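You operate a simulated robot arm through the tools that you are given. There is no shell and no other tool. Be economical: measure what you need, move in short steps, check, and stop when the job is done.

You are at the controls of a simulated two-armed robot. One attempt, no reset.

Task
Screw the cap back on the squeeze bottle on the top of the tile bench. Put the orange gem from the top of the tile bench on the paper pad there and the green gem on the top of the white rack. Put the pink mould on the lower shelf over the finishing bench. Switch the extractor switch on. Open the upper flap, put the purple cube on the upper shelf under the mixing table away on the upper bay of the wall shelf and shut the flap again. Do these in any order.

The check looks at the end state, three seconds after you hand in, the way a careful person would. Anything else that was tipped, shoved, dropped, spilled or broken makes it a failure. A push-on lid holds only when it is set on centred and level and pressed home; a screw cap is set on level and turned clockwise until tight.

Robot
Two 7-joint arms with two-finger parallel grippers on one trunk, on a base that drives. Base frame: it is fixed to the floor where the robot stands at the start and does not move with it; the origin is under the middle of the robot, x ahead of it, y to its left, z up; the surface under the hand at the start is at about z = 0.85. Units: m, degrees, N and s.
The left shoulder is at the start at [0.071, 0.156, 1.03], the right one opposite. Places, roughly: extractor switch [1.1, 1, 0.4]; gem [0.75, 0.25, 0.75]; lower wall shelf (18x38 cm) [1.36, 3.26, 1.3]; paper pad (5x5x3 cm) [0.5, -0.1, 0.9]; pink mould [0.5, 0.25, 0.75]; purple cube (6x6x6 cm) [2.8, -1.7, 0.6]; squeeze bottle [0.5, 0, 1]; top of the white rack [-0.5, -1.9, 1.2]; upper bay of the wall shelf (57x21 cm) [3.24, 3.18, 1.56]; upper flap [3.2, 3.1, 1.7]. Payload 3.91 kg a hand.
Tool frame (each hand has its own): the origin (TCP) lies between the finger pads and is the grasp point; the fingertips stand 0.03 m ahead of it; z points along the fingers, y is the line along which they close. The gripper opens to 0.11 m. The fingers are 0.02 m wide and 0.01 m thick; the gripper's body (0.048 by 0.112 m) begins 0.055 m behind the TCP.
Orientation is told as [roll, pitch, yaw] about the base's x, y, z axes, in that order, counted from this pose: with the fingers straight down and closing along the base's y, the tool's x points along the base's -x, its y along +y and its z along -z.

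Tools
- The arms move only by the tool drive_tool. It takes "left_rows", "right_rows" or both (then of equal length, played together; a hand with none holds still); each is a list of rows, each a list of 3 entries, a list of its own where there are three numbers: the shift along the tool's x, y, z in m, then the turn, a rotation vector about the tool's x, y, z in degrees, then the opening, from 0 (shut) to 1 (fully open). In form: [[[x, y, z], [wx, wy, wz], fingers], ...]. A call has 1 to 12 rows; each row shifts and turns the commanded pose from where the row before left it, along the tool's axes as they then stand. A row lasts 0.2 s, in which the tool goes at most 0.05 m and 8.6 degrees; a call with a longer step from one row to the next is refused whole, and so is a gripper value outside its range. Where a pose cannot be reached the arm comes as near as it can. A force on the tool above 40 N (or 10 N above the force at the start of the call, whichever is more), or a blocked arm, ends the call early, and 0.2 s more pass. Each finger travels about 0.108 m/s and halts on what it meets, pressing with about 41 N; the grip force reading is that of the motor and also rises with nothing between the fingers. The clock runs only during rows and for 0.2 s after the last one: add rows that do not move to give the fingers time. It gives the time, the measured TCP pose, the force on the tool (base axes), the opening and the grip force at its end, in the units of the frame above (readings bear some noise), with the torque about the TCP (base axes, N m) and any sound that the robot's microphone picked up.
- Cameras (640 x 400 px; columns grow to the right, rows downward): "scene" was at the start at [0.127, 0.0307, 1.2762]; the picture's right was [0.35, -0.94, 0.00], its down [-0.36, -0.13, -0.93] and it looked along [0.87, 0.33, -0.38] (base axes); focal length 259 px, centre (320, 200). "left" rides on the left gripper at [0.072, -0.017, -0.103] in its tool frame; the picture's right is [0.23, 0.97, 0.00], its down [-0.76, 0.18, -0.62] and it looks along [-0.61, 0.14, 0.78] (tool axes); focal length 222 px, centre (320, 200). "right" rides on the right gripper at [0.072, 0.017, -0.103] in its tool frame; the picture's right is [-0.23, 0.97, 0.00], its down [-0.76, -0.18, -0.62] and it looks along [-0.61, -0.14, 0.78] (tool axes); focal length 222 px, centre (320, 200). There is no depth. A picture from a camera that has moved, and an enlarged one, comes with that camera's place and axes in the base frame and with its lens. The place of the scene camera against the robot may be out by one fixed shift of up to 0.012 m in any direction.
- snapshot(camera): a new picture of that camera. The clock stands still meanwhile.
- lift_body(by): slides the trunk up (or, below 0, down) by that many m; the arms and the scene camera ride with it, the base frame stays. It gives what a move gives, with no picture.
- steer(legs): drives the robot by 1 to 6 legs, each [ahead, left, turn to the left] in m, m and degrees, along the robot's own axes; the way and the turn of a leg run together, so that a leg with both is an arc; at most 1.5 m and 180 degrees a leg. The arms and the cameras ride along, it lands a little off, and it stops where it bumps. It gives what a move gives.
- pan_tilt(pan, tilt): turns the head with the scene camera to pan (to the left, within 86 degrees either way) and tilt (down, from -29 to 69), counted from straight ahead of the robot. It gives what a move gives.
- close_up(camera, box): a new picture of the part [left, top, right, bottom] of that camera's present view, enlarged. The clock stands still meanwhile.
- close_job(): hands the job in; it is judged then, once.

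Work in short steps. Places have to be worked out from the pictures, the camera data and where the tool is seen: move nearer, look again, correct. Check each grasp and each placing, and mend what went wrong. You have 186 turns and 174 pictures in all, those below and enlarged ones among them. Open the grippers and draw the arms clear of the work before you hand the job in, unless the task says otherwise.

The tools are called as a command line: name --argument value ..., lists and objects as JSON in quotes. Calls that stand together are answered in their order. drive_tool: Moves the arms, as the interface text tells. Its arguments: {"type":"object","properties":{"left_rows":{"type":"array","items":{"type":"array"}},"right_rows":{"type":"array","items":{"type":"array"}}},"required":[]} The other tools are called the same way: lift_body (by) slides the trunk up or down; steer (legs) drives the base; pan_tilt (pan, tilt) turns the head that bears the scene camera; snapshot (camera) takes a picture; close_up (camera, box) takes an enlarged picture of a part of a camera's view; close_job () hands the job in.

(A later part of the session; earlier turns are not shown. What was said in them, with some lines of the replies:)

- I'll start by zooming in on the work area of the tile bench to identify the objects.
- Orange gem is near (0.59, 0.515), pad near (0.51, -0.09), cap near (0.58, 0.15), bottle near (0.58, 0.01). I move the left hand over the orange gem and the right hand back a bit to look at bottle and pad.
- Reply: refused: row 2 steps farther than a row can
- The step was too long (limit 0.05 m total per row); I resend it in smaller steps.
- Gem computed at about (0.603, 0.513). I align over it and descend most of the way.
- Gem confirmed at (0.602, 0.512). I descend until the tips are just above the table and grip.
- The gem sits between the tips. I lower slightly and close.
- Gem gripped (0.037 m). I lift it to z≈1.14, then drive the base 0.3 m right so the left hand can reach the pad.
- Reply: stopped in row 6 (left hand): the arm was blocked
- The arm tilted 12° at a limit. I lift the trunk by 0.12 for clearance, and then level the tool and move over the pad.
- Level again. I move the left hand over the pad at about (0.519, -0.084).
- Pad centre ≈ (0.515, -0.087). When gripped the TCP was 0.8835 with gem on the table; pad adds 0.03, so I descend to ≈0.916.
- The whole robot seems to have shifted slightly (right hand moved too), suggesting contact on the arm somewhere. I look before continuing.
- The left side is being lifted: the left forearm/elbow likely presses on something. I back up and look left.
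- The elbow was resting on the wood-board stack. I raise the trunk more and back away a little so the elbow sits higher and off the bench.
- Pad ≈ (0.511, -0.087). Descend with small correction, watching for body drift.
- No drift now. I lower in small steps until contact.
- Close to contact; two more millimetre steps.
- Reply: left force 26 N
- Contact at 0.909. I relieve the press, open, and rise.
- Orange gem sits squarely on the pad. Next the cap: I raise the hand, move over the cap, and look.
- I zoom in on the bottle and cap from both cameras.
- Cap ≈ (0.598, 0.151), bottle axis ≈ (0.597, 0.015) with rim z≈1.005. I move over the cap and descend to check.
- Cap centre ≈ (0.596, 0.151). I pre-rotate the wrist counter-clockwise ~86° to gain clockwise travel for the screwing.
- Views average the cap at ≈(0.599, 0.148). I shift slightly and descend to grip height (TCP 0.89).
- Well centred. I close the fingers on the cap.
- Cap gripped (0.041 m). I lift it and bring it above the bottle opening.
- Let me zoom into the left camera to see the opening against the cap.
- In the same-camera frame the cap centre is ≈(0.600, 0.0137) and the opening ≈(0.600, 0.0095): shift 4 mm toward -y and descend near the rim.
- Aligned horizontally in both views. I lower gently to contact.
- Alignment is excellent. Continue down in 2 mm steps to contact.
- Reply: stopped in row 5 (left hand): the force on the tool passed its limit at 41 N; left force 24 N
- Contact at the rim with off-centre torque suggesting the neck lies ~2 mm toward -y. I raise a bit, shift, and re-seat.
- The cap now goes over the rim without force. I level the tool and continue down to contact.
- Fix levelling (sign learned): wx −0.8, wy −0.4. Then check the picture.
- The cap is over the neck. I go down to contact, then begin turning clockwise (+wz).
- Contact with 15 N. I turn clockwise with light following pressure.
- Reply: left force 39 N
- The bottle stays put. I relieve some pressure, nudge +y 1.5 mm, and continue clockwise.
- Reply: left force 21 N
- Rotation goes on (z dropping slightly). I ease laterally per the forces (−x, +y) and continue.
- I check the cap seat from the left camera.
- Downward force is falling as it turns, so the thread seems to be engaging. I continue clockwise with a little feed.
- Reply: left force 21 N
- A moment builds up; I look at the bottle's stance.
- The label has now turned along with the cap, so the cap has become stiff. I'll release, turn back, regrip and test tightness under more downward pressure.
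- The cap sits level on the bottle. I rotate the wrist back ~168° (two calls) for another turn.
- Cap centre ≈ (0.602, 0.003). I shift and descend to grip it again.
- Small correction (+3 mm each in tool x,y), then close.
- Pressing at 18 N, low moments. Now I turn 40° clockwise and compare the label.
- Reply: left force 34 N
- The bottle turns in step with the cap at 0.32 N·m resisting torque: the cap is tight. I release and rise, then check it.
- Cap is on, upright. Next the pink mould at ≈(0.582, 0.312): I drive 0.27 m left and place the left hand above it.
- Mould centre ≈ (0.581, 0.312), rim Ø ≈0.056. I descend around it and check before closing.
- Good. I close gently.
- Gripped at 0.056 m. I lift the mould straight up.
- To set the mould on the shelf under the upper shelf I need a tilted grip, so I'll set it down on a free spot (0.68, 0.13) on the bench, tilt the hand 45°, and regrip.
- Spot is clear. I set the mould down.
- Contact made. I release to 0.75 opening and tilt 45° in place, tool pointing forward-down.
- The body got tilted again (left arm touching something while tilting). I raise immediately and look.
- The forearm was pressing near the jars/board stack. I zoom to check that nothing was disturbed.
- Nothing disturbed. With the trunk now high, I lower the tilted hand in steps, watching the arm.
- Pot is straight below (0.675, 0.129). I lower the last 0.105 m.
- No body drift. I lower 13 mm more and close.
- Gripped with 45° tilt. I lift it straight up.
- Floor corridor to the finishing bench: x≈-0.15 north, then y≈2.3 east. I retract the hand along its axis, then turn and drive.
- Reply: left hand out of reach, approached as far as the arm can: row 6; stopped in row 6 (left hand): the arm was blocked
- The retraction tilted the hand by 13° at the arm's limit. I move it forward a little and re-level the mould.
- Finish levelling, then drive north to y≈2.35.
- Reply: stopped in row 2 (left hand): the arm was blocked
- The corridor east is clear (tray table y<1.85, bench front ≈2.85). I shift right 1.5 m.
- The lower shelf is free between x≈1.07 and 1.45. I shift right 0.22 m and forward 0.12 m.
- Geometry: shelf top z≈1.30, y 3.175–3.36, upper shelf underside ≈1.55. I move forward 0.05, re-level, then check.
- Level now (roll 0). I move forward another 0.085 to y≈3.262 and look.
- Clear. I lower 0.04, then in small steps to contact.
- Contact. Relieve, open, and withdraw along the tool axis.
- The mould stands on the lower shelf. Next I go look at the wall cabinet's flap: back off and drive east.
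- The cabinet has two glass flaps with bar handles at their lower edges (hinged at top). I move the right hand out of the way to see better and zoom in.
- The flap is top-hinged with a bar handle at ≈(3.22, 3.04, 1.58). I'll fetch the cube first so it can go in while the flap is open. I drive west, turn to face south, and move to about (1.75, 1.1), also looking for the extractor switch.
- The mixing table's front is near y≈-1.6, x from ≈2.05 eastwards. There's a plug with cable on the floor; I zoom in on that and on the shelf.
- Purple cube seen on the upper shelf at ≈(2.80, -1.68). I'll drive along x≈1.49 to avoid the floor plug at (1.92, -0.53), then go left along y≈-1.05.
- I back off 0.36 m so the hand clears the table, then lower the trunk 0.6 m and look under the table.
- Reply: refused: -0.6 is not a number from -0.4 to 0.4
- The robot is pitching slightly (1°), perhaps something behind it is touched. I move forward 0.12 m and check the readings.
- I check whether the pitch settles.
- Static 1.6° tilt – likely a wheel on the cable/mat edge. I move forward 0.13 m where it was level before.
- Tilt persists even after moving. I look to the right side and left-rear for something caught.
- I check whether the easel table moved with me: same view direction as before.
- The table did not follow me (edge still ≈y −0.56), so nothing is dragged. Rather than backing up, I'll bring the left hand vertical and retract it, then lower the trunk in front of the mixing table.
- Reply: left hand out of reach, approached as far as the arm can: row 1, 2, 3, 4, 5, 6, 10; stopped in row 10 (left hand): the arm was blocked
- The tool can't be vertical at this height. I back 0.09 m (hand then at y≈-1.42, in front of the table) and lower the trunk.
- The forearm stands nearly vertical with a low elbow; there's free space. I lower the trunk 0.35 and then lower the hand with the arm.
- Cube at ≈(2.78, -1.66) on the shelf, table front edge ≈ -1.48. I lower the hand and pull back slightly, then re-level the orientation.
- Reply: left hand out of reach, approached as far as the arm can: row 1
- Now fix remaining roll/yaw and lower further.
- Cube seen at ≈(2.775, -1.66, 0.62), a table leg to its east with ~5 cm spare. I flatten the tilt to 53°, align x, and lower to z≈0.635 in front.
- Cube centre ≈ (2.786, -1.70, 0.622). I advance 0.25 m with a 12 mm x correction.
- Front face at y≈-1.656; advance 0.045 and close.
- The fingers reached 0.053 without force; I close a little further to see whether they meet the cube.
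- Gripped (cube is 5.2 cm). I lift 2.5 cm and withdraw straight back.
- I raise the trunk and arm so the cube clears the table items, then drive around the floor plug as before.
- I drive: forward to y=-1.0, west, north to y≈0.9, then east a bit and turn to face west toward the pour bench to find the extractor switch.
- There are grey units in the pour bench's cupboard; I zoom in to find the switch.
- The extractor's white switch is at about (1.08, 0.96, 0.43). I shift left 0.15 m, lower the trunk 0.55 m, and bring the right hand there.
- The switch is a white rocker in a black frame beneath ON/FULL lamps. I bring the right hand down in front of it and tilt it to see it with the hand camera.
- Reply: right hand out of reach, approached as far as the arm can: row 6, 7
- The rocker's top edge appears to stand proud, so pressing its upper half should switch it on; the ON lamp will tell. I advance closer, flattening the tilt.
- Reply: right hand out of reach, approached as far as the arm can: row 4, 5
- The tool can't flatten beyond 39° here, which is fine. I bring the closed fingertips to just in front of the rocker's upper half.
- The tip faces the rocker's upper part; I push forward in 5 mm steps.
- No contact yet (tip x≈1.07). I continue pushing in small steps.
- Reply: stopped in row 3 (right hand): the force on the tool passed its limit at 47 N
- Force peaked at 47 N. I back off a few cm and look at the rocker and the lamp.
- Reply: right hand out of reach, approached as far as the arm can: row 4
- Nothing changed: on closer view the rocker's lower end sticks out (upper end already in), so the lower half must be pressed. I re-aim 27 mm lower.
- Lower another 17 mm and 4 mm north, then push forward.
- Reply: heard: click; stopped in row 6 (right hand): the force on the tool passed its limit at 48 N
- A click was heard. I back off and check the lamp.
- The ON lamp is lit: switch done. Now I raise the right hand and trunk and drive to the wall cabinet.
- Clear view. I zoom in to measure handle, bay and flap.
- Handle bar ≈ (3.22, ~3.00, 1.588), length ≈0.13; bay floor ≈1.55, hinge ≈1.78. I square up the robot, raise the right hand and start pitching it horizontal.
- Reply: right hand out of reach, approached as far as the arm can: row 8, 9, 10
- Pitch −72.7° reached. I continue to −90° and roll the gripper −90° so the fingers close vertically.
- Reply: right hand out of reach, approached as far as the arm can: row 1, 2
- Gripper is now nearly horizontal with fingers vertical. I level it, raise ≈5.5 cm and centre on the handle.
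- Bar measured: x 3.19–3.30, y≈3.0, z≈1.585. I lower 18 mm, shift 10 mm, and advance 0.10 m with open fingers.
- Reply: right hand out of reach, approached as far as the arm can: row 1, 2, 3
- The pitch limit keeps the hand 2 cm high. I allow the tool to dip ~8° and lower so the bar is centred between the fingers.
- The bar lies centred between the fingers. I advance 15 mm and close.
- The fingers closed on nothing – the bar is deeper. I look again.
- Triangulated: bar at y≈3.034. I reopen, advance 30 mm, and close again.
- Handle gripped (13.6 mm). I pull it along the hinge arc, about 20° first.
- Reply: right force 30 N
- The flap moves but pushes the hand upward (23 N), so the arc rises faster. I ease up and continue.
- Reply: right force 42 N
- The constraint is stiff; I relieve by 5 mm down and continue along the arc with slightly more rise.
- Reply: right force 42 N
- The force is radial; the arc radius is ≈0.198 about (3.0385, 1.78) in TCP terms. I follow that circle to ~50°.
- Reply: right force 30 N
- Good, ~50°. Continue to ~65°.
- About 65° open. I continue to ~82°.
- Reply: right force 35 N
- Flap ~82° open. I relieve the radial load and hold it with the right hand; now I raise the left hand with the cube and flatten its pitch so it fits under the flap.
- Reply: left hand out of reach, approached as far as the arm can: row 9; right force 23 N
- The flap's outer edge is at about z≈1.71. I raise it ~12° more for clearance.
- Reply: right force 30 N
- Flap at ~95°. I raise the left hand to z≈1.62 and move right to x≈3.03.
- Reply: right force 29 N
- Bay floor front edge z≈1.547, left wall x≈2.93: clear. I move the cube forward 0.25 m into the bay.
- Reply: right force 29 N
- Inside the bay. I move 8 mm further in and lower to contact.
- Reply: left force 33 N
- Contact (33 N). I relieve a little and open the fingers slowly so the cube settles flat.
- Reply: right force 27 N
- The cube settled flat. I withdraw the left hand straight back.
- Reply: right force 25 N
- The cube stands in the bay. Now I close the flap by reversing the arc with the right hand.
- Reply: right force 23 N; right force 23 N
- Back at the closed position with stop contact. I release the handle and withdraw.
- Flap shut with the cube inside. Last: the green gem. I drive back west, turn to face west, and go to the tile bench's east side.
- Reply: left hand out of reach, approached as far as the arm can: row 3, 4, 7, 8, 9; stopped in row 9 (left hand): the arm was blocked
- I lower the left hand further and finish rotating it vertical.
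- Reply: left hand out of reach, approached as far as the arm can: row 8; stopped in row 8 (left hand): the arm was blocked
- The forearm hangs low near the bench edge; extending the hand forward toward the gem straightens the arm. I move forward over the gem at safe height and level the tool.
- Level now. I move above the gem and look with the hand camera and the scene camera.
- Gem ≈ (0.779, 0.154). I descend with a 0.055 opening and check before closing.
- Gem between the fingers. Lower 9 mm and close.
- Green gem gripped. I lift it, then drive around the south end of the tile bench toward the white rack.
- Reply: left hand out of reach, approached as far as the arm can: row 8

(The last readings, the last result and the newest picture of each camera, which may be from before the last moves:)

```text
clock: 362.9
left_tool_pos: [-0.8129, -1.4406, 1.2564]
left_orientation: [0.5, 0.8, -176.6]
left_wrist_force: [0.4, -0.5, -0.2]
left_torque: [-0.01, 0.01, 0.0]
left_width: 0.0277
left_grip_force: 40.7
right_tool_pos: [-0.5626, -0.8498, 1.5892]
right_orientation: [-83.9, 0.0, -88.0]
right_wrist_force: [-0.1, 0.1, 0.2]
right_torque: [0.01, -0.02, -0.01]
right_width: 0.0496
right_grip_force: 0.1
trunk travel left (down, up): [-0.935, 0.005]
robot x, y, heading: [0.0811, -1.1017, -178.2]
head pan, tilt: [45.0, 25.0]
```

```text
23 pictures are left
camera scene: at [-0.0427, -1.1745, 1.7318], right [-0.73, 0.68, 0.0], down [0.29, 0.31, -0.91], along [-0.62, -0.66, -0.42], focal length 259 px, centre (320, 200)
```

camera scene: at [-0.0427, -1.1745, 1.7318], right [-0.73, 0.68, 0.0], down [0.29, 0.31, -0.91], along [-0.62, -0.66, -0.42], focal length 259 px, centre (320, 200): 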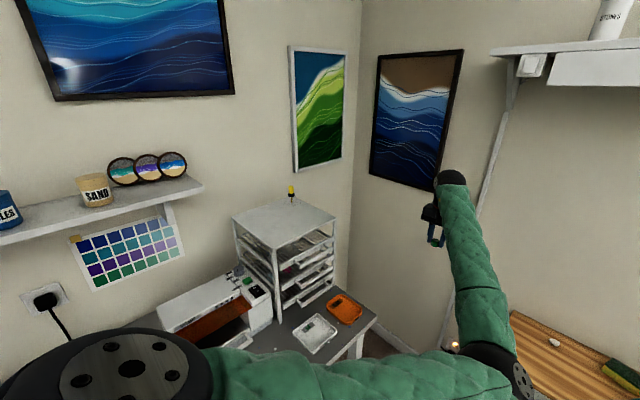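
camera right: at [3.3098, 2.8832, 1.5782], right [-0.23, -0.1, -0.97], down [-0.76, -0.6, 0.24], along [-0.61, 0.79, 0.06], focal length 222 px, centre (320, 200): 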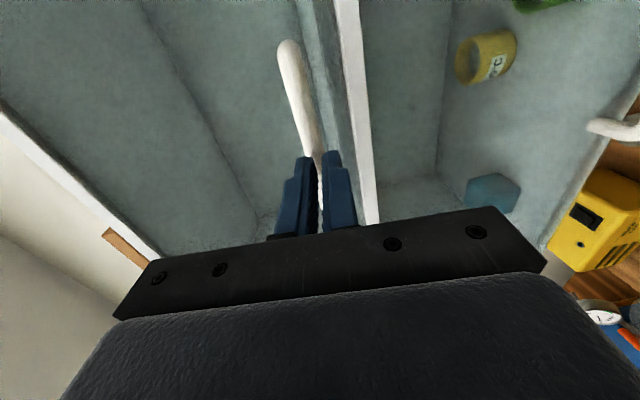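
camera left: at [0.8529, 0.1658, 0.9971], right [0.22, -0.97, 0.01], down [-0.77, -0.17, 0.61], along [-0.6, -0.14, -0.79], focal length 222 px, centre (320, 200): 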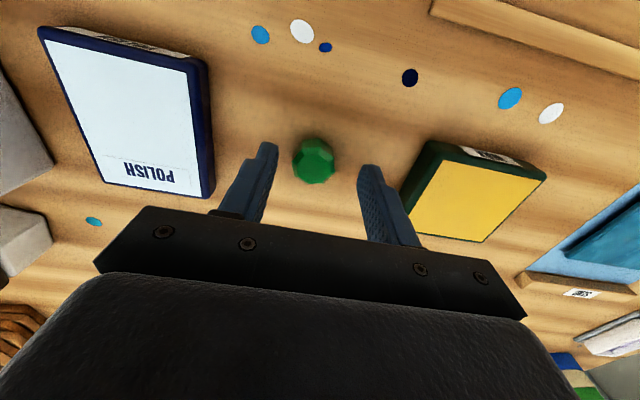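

Rack top spans x −0.78…−0.44, y −2.14…−1.83 at z≈1.2 (small yellow thing near the back). I first pull the hand back and up a bit for clearance.

drive_tool --left_rows '[[[0.03, 0, -0.02], [0, 0, 0], 0.1], [[0.03, 0, -0.02], [0, 0, 0], 0.1], [[0.02, 0, -0.015], [0, 0, 0], 0.1]]'

```text
clock: 363.7
left_tool_pos: [-0.7906, -1.4816, 1.2808]
left_orientation: [0.5, 0.7, -176.6]
left_wrist_force: [0.3, -0.4, -0.4]
left_torque: [0.0, -0.01, 0.0]
left_width: 0.0277
left_grip_force: 41.3
left hand out of reach, approached as far as the arm can: row 1, 2, 3
right_tool_pos: [-0.5619, -0.8492, 1.5906]
right_orientation: [-83.9, 0.0, -88.0]
right_wrist_force: [-0.7, 0.2, 0.1]
right_torque: [0.01, 0.0, -0.02]
right_width: 0.0497
right_grip_force: 0.0
trunk travel left (down, up): [-0.935, 0.005]
robot x, y, heading: [0.0822, -1.1061, -178.0]
head pan, tilt: [45.0, 25.0]
```

Gem bottom is now ≈1.246. I drive forward 0.24 m and turn left 41°, bringing the gem over the rack top.

steer --legs '[[0.24, 0, 0], [0, 0, 41]]'

pan_tilt --pan 15 --tilt 35

snapshot --camera "scene"

snapshot --camera "left"

```text
clock: 367.4
left_tool_pos: [-0.5729, -1.9669, 1.2826]
left_orientation: [0.6, 0.6, -135.9]
left_wrist_force: [0.6, 0.0, 0.1]
left_torque: [0.02, 0.06, 0.04]
left_width: 0.0278
left_grip_force: 40.7
right_tool_pos: [-0.8117, -1.3399, 1.5899]
right_orientation: [-83.9, 0.0, -47.2]
right_wrist_force: [0.5, -0.1, -0.2]
right_torque: [0.03, 0.0, 0.0]
right_width: 0.0492
right_grip_force: 0.1
trunk travel left (down, up): [-0.935, 0.005]
robot x, y, heading: [-0.1588, -1.1107, -137.5]
head pan, tilt: [45.0, 25.0]
```

```text
clock: 368.3
left_tool_pos: [-0.5719, -1.968, 1.2818]
left_orientation: [0.6, 0.7, -135.9]
left_wrist_force: [0.2, -0.2, -0.1]
left_torque: [0.03, -0.01, -0.01]
left_width: 0.0277
left_grip_force: 41.3
right_tool_pos: [-0.8118, -1.3386, 1.5901]
right_orientation: [-83.9, 0.0, -47.3]
right_wrist_force: [0.6, -0.3, 0.2]
right_torque: [-0.01, 0.01, 0.01]
right_width: 0.0496
right_grip_force: 0.0
trunk travel left (down, up): [-0.935, 0.005]
robot x, y, heading: [-0.1573, -1.1115, -137.3]
head pan, tilt: [15.0, 35.0]
```

```text
22 pictures are left
camera scene: at [-0.2526, -1.2228, 1.7161], right [-0.85, 0.53, 0.0], down [0.31, 0.48, -0.82], along [-0.44, -0.69, -0.57], focal length 259 px, centre (320, 200)
```

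scene: 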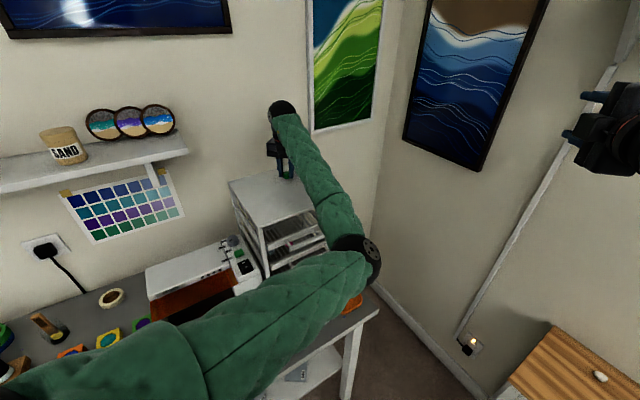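

```text
21 pictures are left
camera left: at [-0.5327, -1.9058, 1.3862], right [0.84, -0.54, 0.01], down [-0.43, -0.66, 0.62], along [-0.33, -0.52, -0.79], focal length 222 px, centre (320, 200)
```

left: 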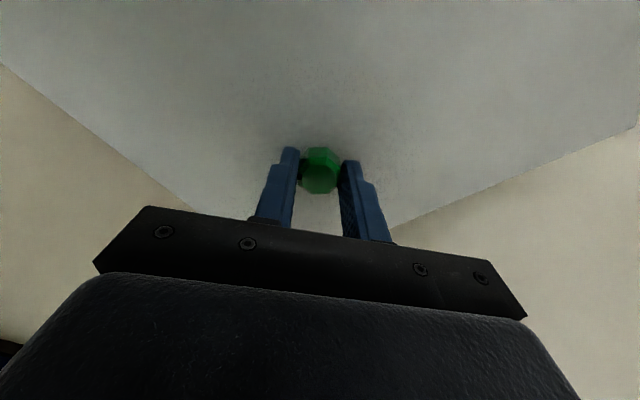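

The gem is above the middle of the rack top. I lower it carefully to contact.

drive_tool --left_rows '[[[0, 0, 0.015], [0, 0, 0], 0.1], [[0, 0, 0.012], [0, 0, 0], 0.1], [[0, 0, 0.005], [0, 0, 0], 0.1], [[0, 0, 0.003], [0, 0, 0], 0.1], [[0, 0, 0.003], [0, 0, 0], 0.1], [[0, 0, 0.003], [0, 0, 0], 0.1]]'

```text
clock: 368.8
left_tool_pos: [-0.5713, -1.9669, 1.2764]
left_orientation: [0.9, 0.0, -135.9]
left_wrist_force: [3.8, 7.9, 16.9]
left_torque: [0.25, -0.05, -0.03]
left_width: 0.0277
left_grip_force: 40.8
right_tool_pos: [-0.8111, -1.3377, 1.5896]
right_orientation: [-83.9, 0.0, -47.3]
right_wrist_force: [0.5, -0.8, 0.1]
right_torque: [0.02, 0.02, -0.02]
right_width: 0.0494
right_grip_force: 0.0
trunk travel left (down, up): [-0.935, 0.005]
robot x, y, heading: [-0.1601, -1.1098, -137.4]
head pan, tilt: [15.0, 35.0]
stopped in row 2 (left hand): the force on the tool passed its limit at 40 N (the readings are from after the stop); the commanded pose is now the measured one
```

Contact at TCP 1.276 (rack top ≈1.242). I relieve, open, and retreat upward.

drive_tool --left_rows '[[[0, 0, -0.0015], [0, 0, 0], 0.1], [[0, 0, 0], [0, 0, 0], 0.25], [[0, 0, 0], [0, 0, 0], 0.45], [[0, 0, 0], [0, 0, 0], 0.5]]'

snapshot --camera "left"

```text
clock: 369.8
left_tool_pos: [-0.5699, -1.9687, 1.2764]
left_orientation: [0.8, 0.0, -135.8]
left_wrist_force: [11.3, -11.2, 16.9]
left_torque: [0.05, 0.0, 0.01]
left_width: 0.0465
left_grip_force: 0.0
right_tool_pos: [-0.8084, -1.34, 1.5904]
right_orientation: [-83.9, 0.1, -47.2]
right_wrist_force: [0.4, -0.2, 0.8]
right_torque: [0.02, -0.01, 0.01]
right_width: 0.0493
right_grip_force: 0.3
trunk travel left (down, up): [-0.935, 0.005]
robot x, y, heading: [-0.1568, -1.1124, -137.4]
head pan, tilt: [15.0, 35.0]
```

```text
20 pictures are left
camera left: at [-0.53, -1.9064, 1.3788], right [0.84, -0.54, 0.01], down [-0.43, -0.65, 0.63], along [-0.33, -0.53, -0.78], focal length 222 px, centre (320, 200)
```

left: 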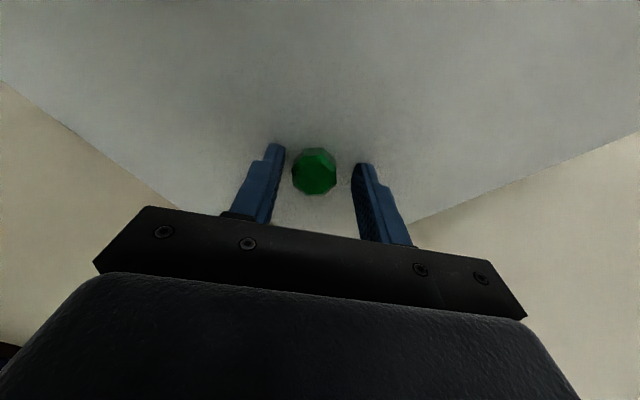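

The gem is free between the fingers; the tips touch the rack. I lift a little and draw back along the open side.

drive_tool --left_rows '[[[0, 0, -0.006], [0, 0, 0], 0.5], [[0, 0, -0.008], [0, 0, 0], 0.55], [[0.02, 0, -0.01], [0, 0, 0], 0.55], [[0.03, 0, -0.005], [0, 0, 0], 0.55], [[0.03, 0, 0], [0, 0, 0], 0.55]]'

snapshot --camera "left"

```text
clock: 371.0
left_tool_pos: [-0.5163, -1.9694, 1.2859]
left_orientation: [0.9, 0.0, -135.9]
left_wrist_force: [0.4, 0.6, -0.6]
left_torque: [0.01, 0.02, 0.03]
left_width: 0.0606
left_grip_force: 0.1
left hand out of reach, approached as far as the arm can: row 3, 4, 5
right_tool_pos: [-0.8111, -1.3382, 1.5899]
right_orientation: [-84.0, 0.0, -47.4]
right_wrist_force: [0.0, -0.6, 0.2]
right_torque: [0.04, 0.01, 0.0]
right_width: 0.0495
right_grip_force: 0.0
trunk travel left (down, up): [-0.935, 0.005]
robot x, y, heading: [-0.1546, -1.1123, -137.3]
head pan, tilt: [15.0, 35.0]
```

```text
19 pictures are left
camera left: at [-0.4767, -1.9072, 1.3891], right [0.84, -0.54, 0.02], down [-0.43, -0.65, 0.63], along [-0.33, -0.53, -0.78], focal length 222 px, centre (320, 200)
```

left: 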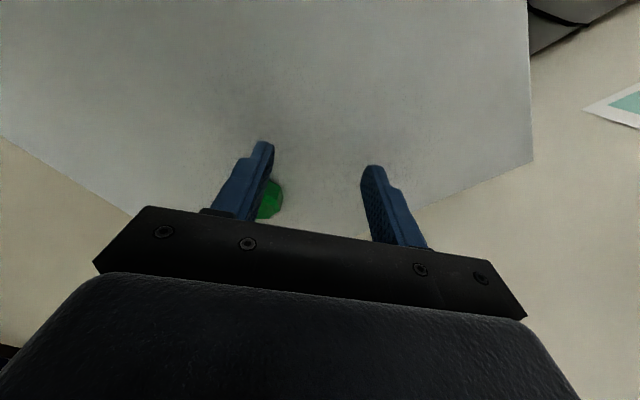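

The hand slid sideways at its limit; the gem is still inside near one finger. I open wider, raise the trunk the last 5 mm, and drive straight back.

drive_tool --left_rows '[[[0, 0, 0], [0, 0, 0], 0.75], [[0, 0, 0], [0, 0, 0], 0.9]]'

lift_body --by 0.005

steer --legs '[[-0.25, 0, 0]]'

snapshot --camera "scene"

```text
clock: 371.6
left_tool_pos: [-0.5152, -1.9705, 1.2865]
left_orientation: [0.9, 0.0, -135.8]
left_wrist_force: [-0.4, -0.1, 0.7]
left_torque: [-0.03, -0.01, 0.0]
left_width: 0.0987
left_grip_force: 0.0
right_tool_pos: [-0.8113, -1.3401, 1.5909]
right_orientation: [-83.9, -0.1, -47.3]
right_wrist_force: [0.1, 0.3, -0.1]
right_torque: [0.0, -0.02, -0.02]
right_width: 0.0493
right_grip_force: 0.0
trunk travel left (down, up): [-0.935, 0.005]
robot x, y, heading: [-0.1553, -1.1104, -137.7]
head pan, tilt: [15.0, 35.0]
```

```text
clock: 372.1
left_tool_pos: [-0.5171, -1.9693, 1.2914]
left_orientation: [0.9, 0.0, -135.9]
left_wrist_force: [0.4, 0.5, 0.1]
left_torque: [0.0, 0.01, 0.01]
left_width: 0.099
left_grip_force: 0.1
right_tool_pos: [-0.8114, -1.3395, 1.5942]
right_orientation: [-83.9, 0.0, -47.3]
right_wrist_force: [-0.2, -0.4, -0.5]
right_torque: [0.03, 0.03, -0.04]
right_width: 0.0496
right_grip_force: 0.0
trunk travel left (down, up): [-0.94, 0.0]
robot x, y, heading: [-0.1587, -1.1136, -137.2]
head pan, tilt: [15.0, 35.0]
```

```text
clock: 374.0
left_tool_pos: [-0.3275, -1.7986, 1.2898]
left_orientation: [0.9, 0.1, -135.7]
left_wrist_force: [-0.3, -0.8, -0.4]
left_torque: [-0.02, 0.0, -0.01]
left_width: 0.0991
left_grip_force: 0.1
right_tool_pos: [-0.625, -1.1712, 1.594]
right_orientation: [-83.9, 0.1, -47.0]
right_wrist_force: [-0.2, 0.4, -0.4]
right_torque: [0.0, -0.02, 0.0]
right_width: 0.0496
right_grip_force: 0.1
trunk travel left (down, up): [-0.94, 0.0]
robot x, y, heading: [0.03, -0.9389, -137.2]
head pan, tilt: [15.0, 35.0]
```

```text
18 pictures are left
camera scene: at [-0.0665, -1.0515, 1.7209], right [-0.85, 0.53, 0.0], down [0.31, 0.49, -0.82], along [-0.43, -0.69, -0.57], focal length 259 px, centre (320, 200)
```

scene: 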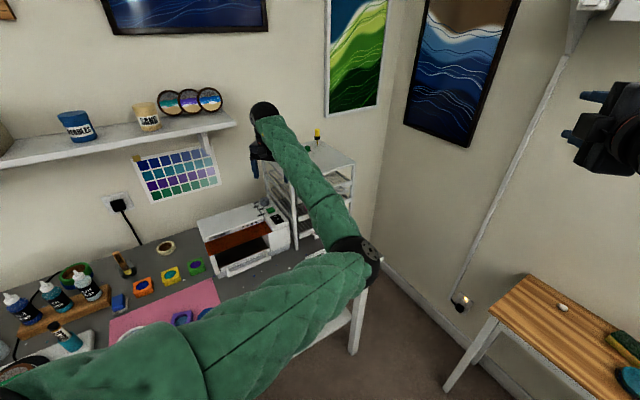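

I move away from the rack (strafe back-right, then turn left) so that the arm no longer hides the gem.

steer --legs '[[0, -0.3, 0], [0, 0, 35]]'

pan_tilt --pan -12 --tilt 25

snapshot --camera "scene"

```text
clock: 377.6
left_tool_pos: [0.0104, -1.6345, 1.2904]
left_orientation: [0.9, 0.0, -101.9]
left_wrist_force: [-0.4, 0.2, 0.5]
left_torque: [0.01, -0.03, 0.04]
left_width: 0.0989
left_grip_force: 0.0
right_tool_pos: [-0.5864, -1.2758, 1.5942]
right_orientation: [-84.0, 0.0, -13.3]
right_wrist_force: [-0.3, -0.3, 0.3]
right_torque: [0.03, -0.01, 0.0]
right_width: 0.0495
right_grip_force: 0.1
trunk travel left (down, up): [-0.94, 0.0]
robot x, y, heading: [-0.1717, -0.7234, -103.4]
head pan, tilt: [15.0, 35.0]
```

```text
clock: 378.6
left_tool_pos: [0.0112, -1.6336, 1.2907]
left_orientation: [1.0, 0.1, -101.9]
left_wrist_force: [0.3, 0.5, 0.4]
left_torque: [-0.01, 0.01, 0.0]
left_width: 0.0991
left_grip_force: 0.0
right_tool_pos: [-0.5859, -1.2766, 1.5944]
right_orientation: [-83.8, 0.0, -13.4]
right_wrist_force: [0.3, 0.0, 0.6]
right_torque: [0.01, 0.03, 0.01]
right_width: 0.0494
right_grip_force: 0.2
trunk travel left (down, up): [-0.94, 0.0]
robot x, y, heading: [-0.1675, -0.7222, -103.2]
head pan, tilt: [-12.0, 25.0]
```

```text
17 pictures are left
camera scene: at [-0.2324, -0.8565, 1.7368], right [-0.9, 0.43, 0.0], down [0.18, 0.38, -0.91], along [-0.39, -0.82, -0.42], focal length 259 px, centre (320, 200)
```

scene: 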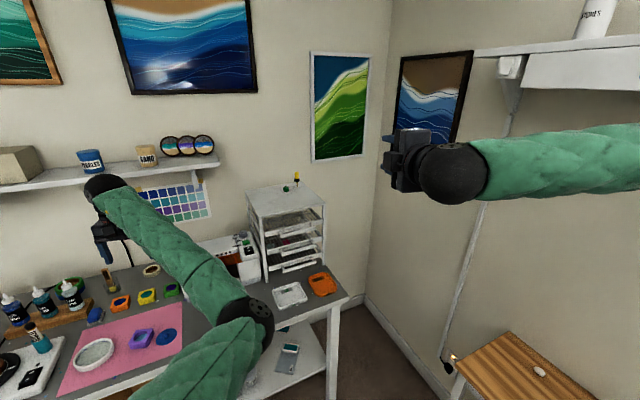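

close_up --camera "scene" --box '[230, 160, 340, 240]'

```text
5.00 times, centred on (285, 200) of scene
camera zoom: at [-0.2324, -0.8565, 1.7368], right [-0.9, 0.43, 0.0], down [0.18, 0.38, -0.91], along [-0.39, -0.82, -0.42], focal length 1294 px, centre (495, 200)
```

zoom: 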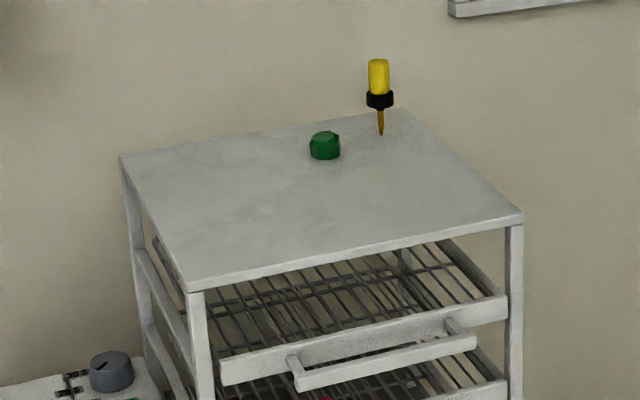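

The green gem sits on the rack top. I open both grippers fully and check the tile bench once more.

drive_tool --left_rows '[[[0, 0, 0], [0, 0, 0], 1], [[0, 0, 0], [0, 0, 0], 1]]' --right_rows '[[[0, 0, 0], [0, 0, 0], 1], [[0, 0, 0], [0, 0, 0], 1]]'

steer --legs '[[0, 0, 80]]'

pan_tilt --pan 40 --tilt 40

snapshot --camera "scene"

```text
clock: 379.2
left_tool_pos: [0.0109, -1.6335, 1.2895]
left_orientation: [0.8, 0.2, -101.9]
left_wrist_force: [-0.8, -0.8, 0.4]
left_torque: [0.02, -0.01, 0.03]
left_width: 0.1102
left_grip_force: 0.1
right_tool_pos: [-0.5871, -1.2759, 1.5958]
right_orientation: [-83.9, 0.0, -13.3]
right_wrist_force: [-0.1, -0.7, -0.1]
right_torque: [0.03, 0.02, 0.0]
right_width: 0.1099
right_grip_force: 0.1
trunk travel left (down, up): [-0.94, 0.0]
robot x, y, heading: [-0.1703, -0.7209, -103.3]
head pan, tilt: [-12.0, 25.0]
```

```text
clock: 383.0
left_tool_pos: [0.7589, -0.6846, 1.2909]
left_orientation: [0.8, 0.1, -20.9]
left_wrist_force: [0.4, 0.3, -1.0]
left_torque: [-0.02, 0.0, 0.02]
left_width: 0.1098
left_grip_force: 0.0
right_tool_pos: [0.3131, -1.219, 1.5943]
right_orientation: [-83.9, 0.1, 67.7]
right_wrist_force: [-0.4, 0.7, 0.4]
right_torque: [0.03, 0.0, 0.02]
right_width: 0.1098
right_grip_force: 0.1
trunk travel left (down, up): [-0.94, 0.0]
robot x, y, heading: [-0.1713, -0.7231, -22.2]
head pan, tilt: [-12.0, 25.0]
```

```text
clock: 384.2
left_tool_pos: [0.7588, -0.6837, 1.2899]
left_orientation: [0.8, 0.1, -20.8]
left_wrist_force: [0.5, 0.5, 0.3]
left_torque: [0.03, -0.03, 0.01]
left_width: 0.1102
left_grip_force: 0.1
right_tool_pos: [0.3125, -1.2171, 1.5945]
right_orientation: [-84.0, 0.0, 67.8]
right_wrist_force: [-0.7, -0.6, 0.2]
right_torque: [-0.01, -0.03, 0.01]
right_width: 0.1104
right_grip_force: 0.0
trunk travel left (down, up): [-0.94, 0.0]
robot x, y, heading: [-0.1735, -0.7178, -22.4]
head pan, tilt: [40.0, 40.0]
```

```text
15 pictures are left
camera scene: at [-0.053, -0.7176, 1.7136], right [0.3, -0.95, 0.0], down [-0.61, -0.19, -0.77], along [0.73, 0.23, -0.64], focal length 259 px, centre (320, 200)
```

scene: 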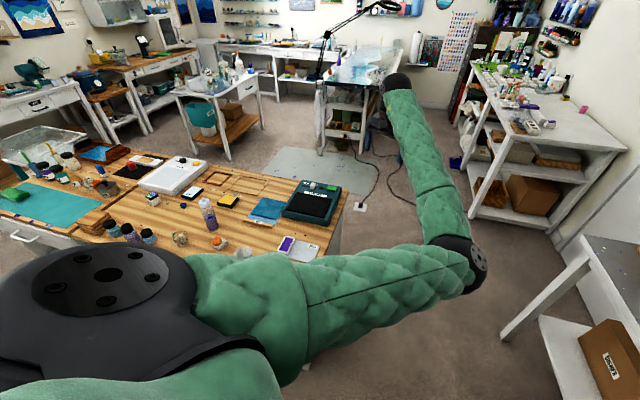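

I turn back so the arm is off the bench, and view the bench fully for a last check.

steer --legs '[[0, 0, -60]]'

pan_tilt --pan 86 --tilt 35

snapshot --camera "scene"

```text
clock: 387.3
left_tool_pos: [0.3335, -1.5039, 1.2906]
left_orientation: [0.9, 0.2, -80.4]
left_wrist_force: [0.0, 0.6, -0.4]
left_torque: [0.01, -0.02, 0.01]
left_width: 0.1099
left_grip_force: 0.1
right_tool_pos: [-0.3527, -1.3903, 1.5948]
right_orientation: [-83.9, 0.0, 8.2]
right_wrist_force: [0.6, 0.1, 0.0]
right_torque: [-0.02, 0.06, -0.01]
right_width: 0.1099
right_grip_force: 0.1
trunk travel left (down, up): [-0.94, 0.0]
robot x, y, heading: [-0.1703, -0.7241, -81.8]
head pan, tilt: [40.0, 40.0]
```

```text
clock: 388.4
left_tool_pos: [0.3337, -1.5032, 1.2907]
left_orientation: [0.8, 0.1, -80.5]
left_wrist_force: [-0.7, 0.1, 0.7]
left_torque: [0.0, 0.02, -0.03]
left_width: 0.11
left_grip_force: 0.1
right_tool_pos: [-0.353, -1.3905, 1.5947]
right_orientation: [-83.9, 0.0, 8.2]
right_wrist_force: [0.5, 1.0, -1.0]
right_torque: [0.01, 0.01, 0.03]
right_width: 0.11
right_grip_force: 0.1
trunk travel left (down, up): [-0.94, 0.0]
robot x, y, heading: [-0.1705, -0.7232, -81.7]
head pan, tilt: [85.9, 35.0]
```

```text
14 pictures are left
camera scene: at [-0.0861, -0.7679, 1.7211], right [0.07, -1.0, 0.0], down [-0.57, -0.04, -0.82], along [0.82, 0.06, -0.57], focal length 259 px, centre (320, 200)
```

scene: 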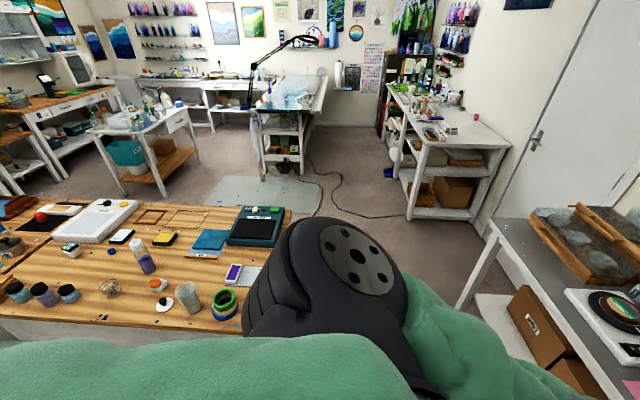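

close_up --camera "scene" --box '[0, 190, 260, 340]'

```text
2.46 times, centred on (130, 265) of scene
camera zoom: at [-0.0861, -0.7679, 1.7211], right [0.07, -1.0, 0.0], down [-0.57, -0.04, -0.82], along [0.82, 0.06, -0.57], focal length 637 px, centre (788, 40)
```

zoom: 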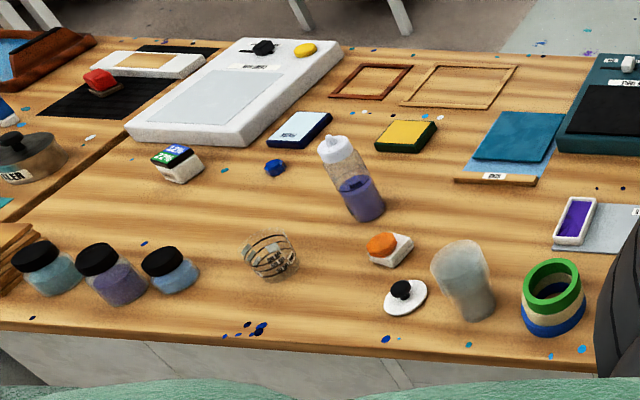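

Everything stands as intended: cap on the bottle, orange gem on the pad, other items upright. Arms are clear and grippers open; I hand in.

close_job

```text
The job is handed in.
```

I finished all the tasks and handed the job in; the result of the check has not come back.

- **Squeeze bottle:** the cap is screwed on. On the last turn the bottle rotated with the cap, so I judged it tight. I turned it without holding the bottle, which moved about 1 cm.
- **Orange gem:** it sits on the paper pad.
- **Green gem:** it is on top of the white rack, and a close-up confirmed it.
- **Pink mould:** it stands on the lower shelf over the finishing bench. It tilted about 13° for a while as I carried it; I saw no sign of a spill.
- **Extractor switch:** it is on, with the ON lamp lit green.
- **Purple cube:** it is in the upper bay of the wall shelf, and the upper flap is shut.

**Possible disturbances:**
- The left arm pressed briefly against items on the tile bench, twice. In my last view of the bench the jars I could see were upright, but one small jar was hidden.
- The robot may have touched the easel table while backing up near the mixing table. I saw no sign that the table had shifted.
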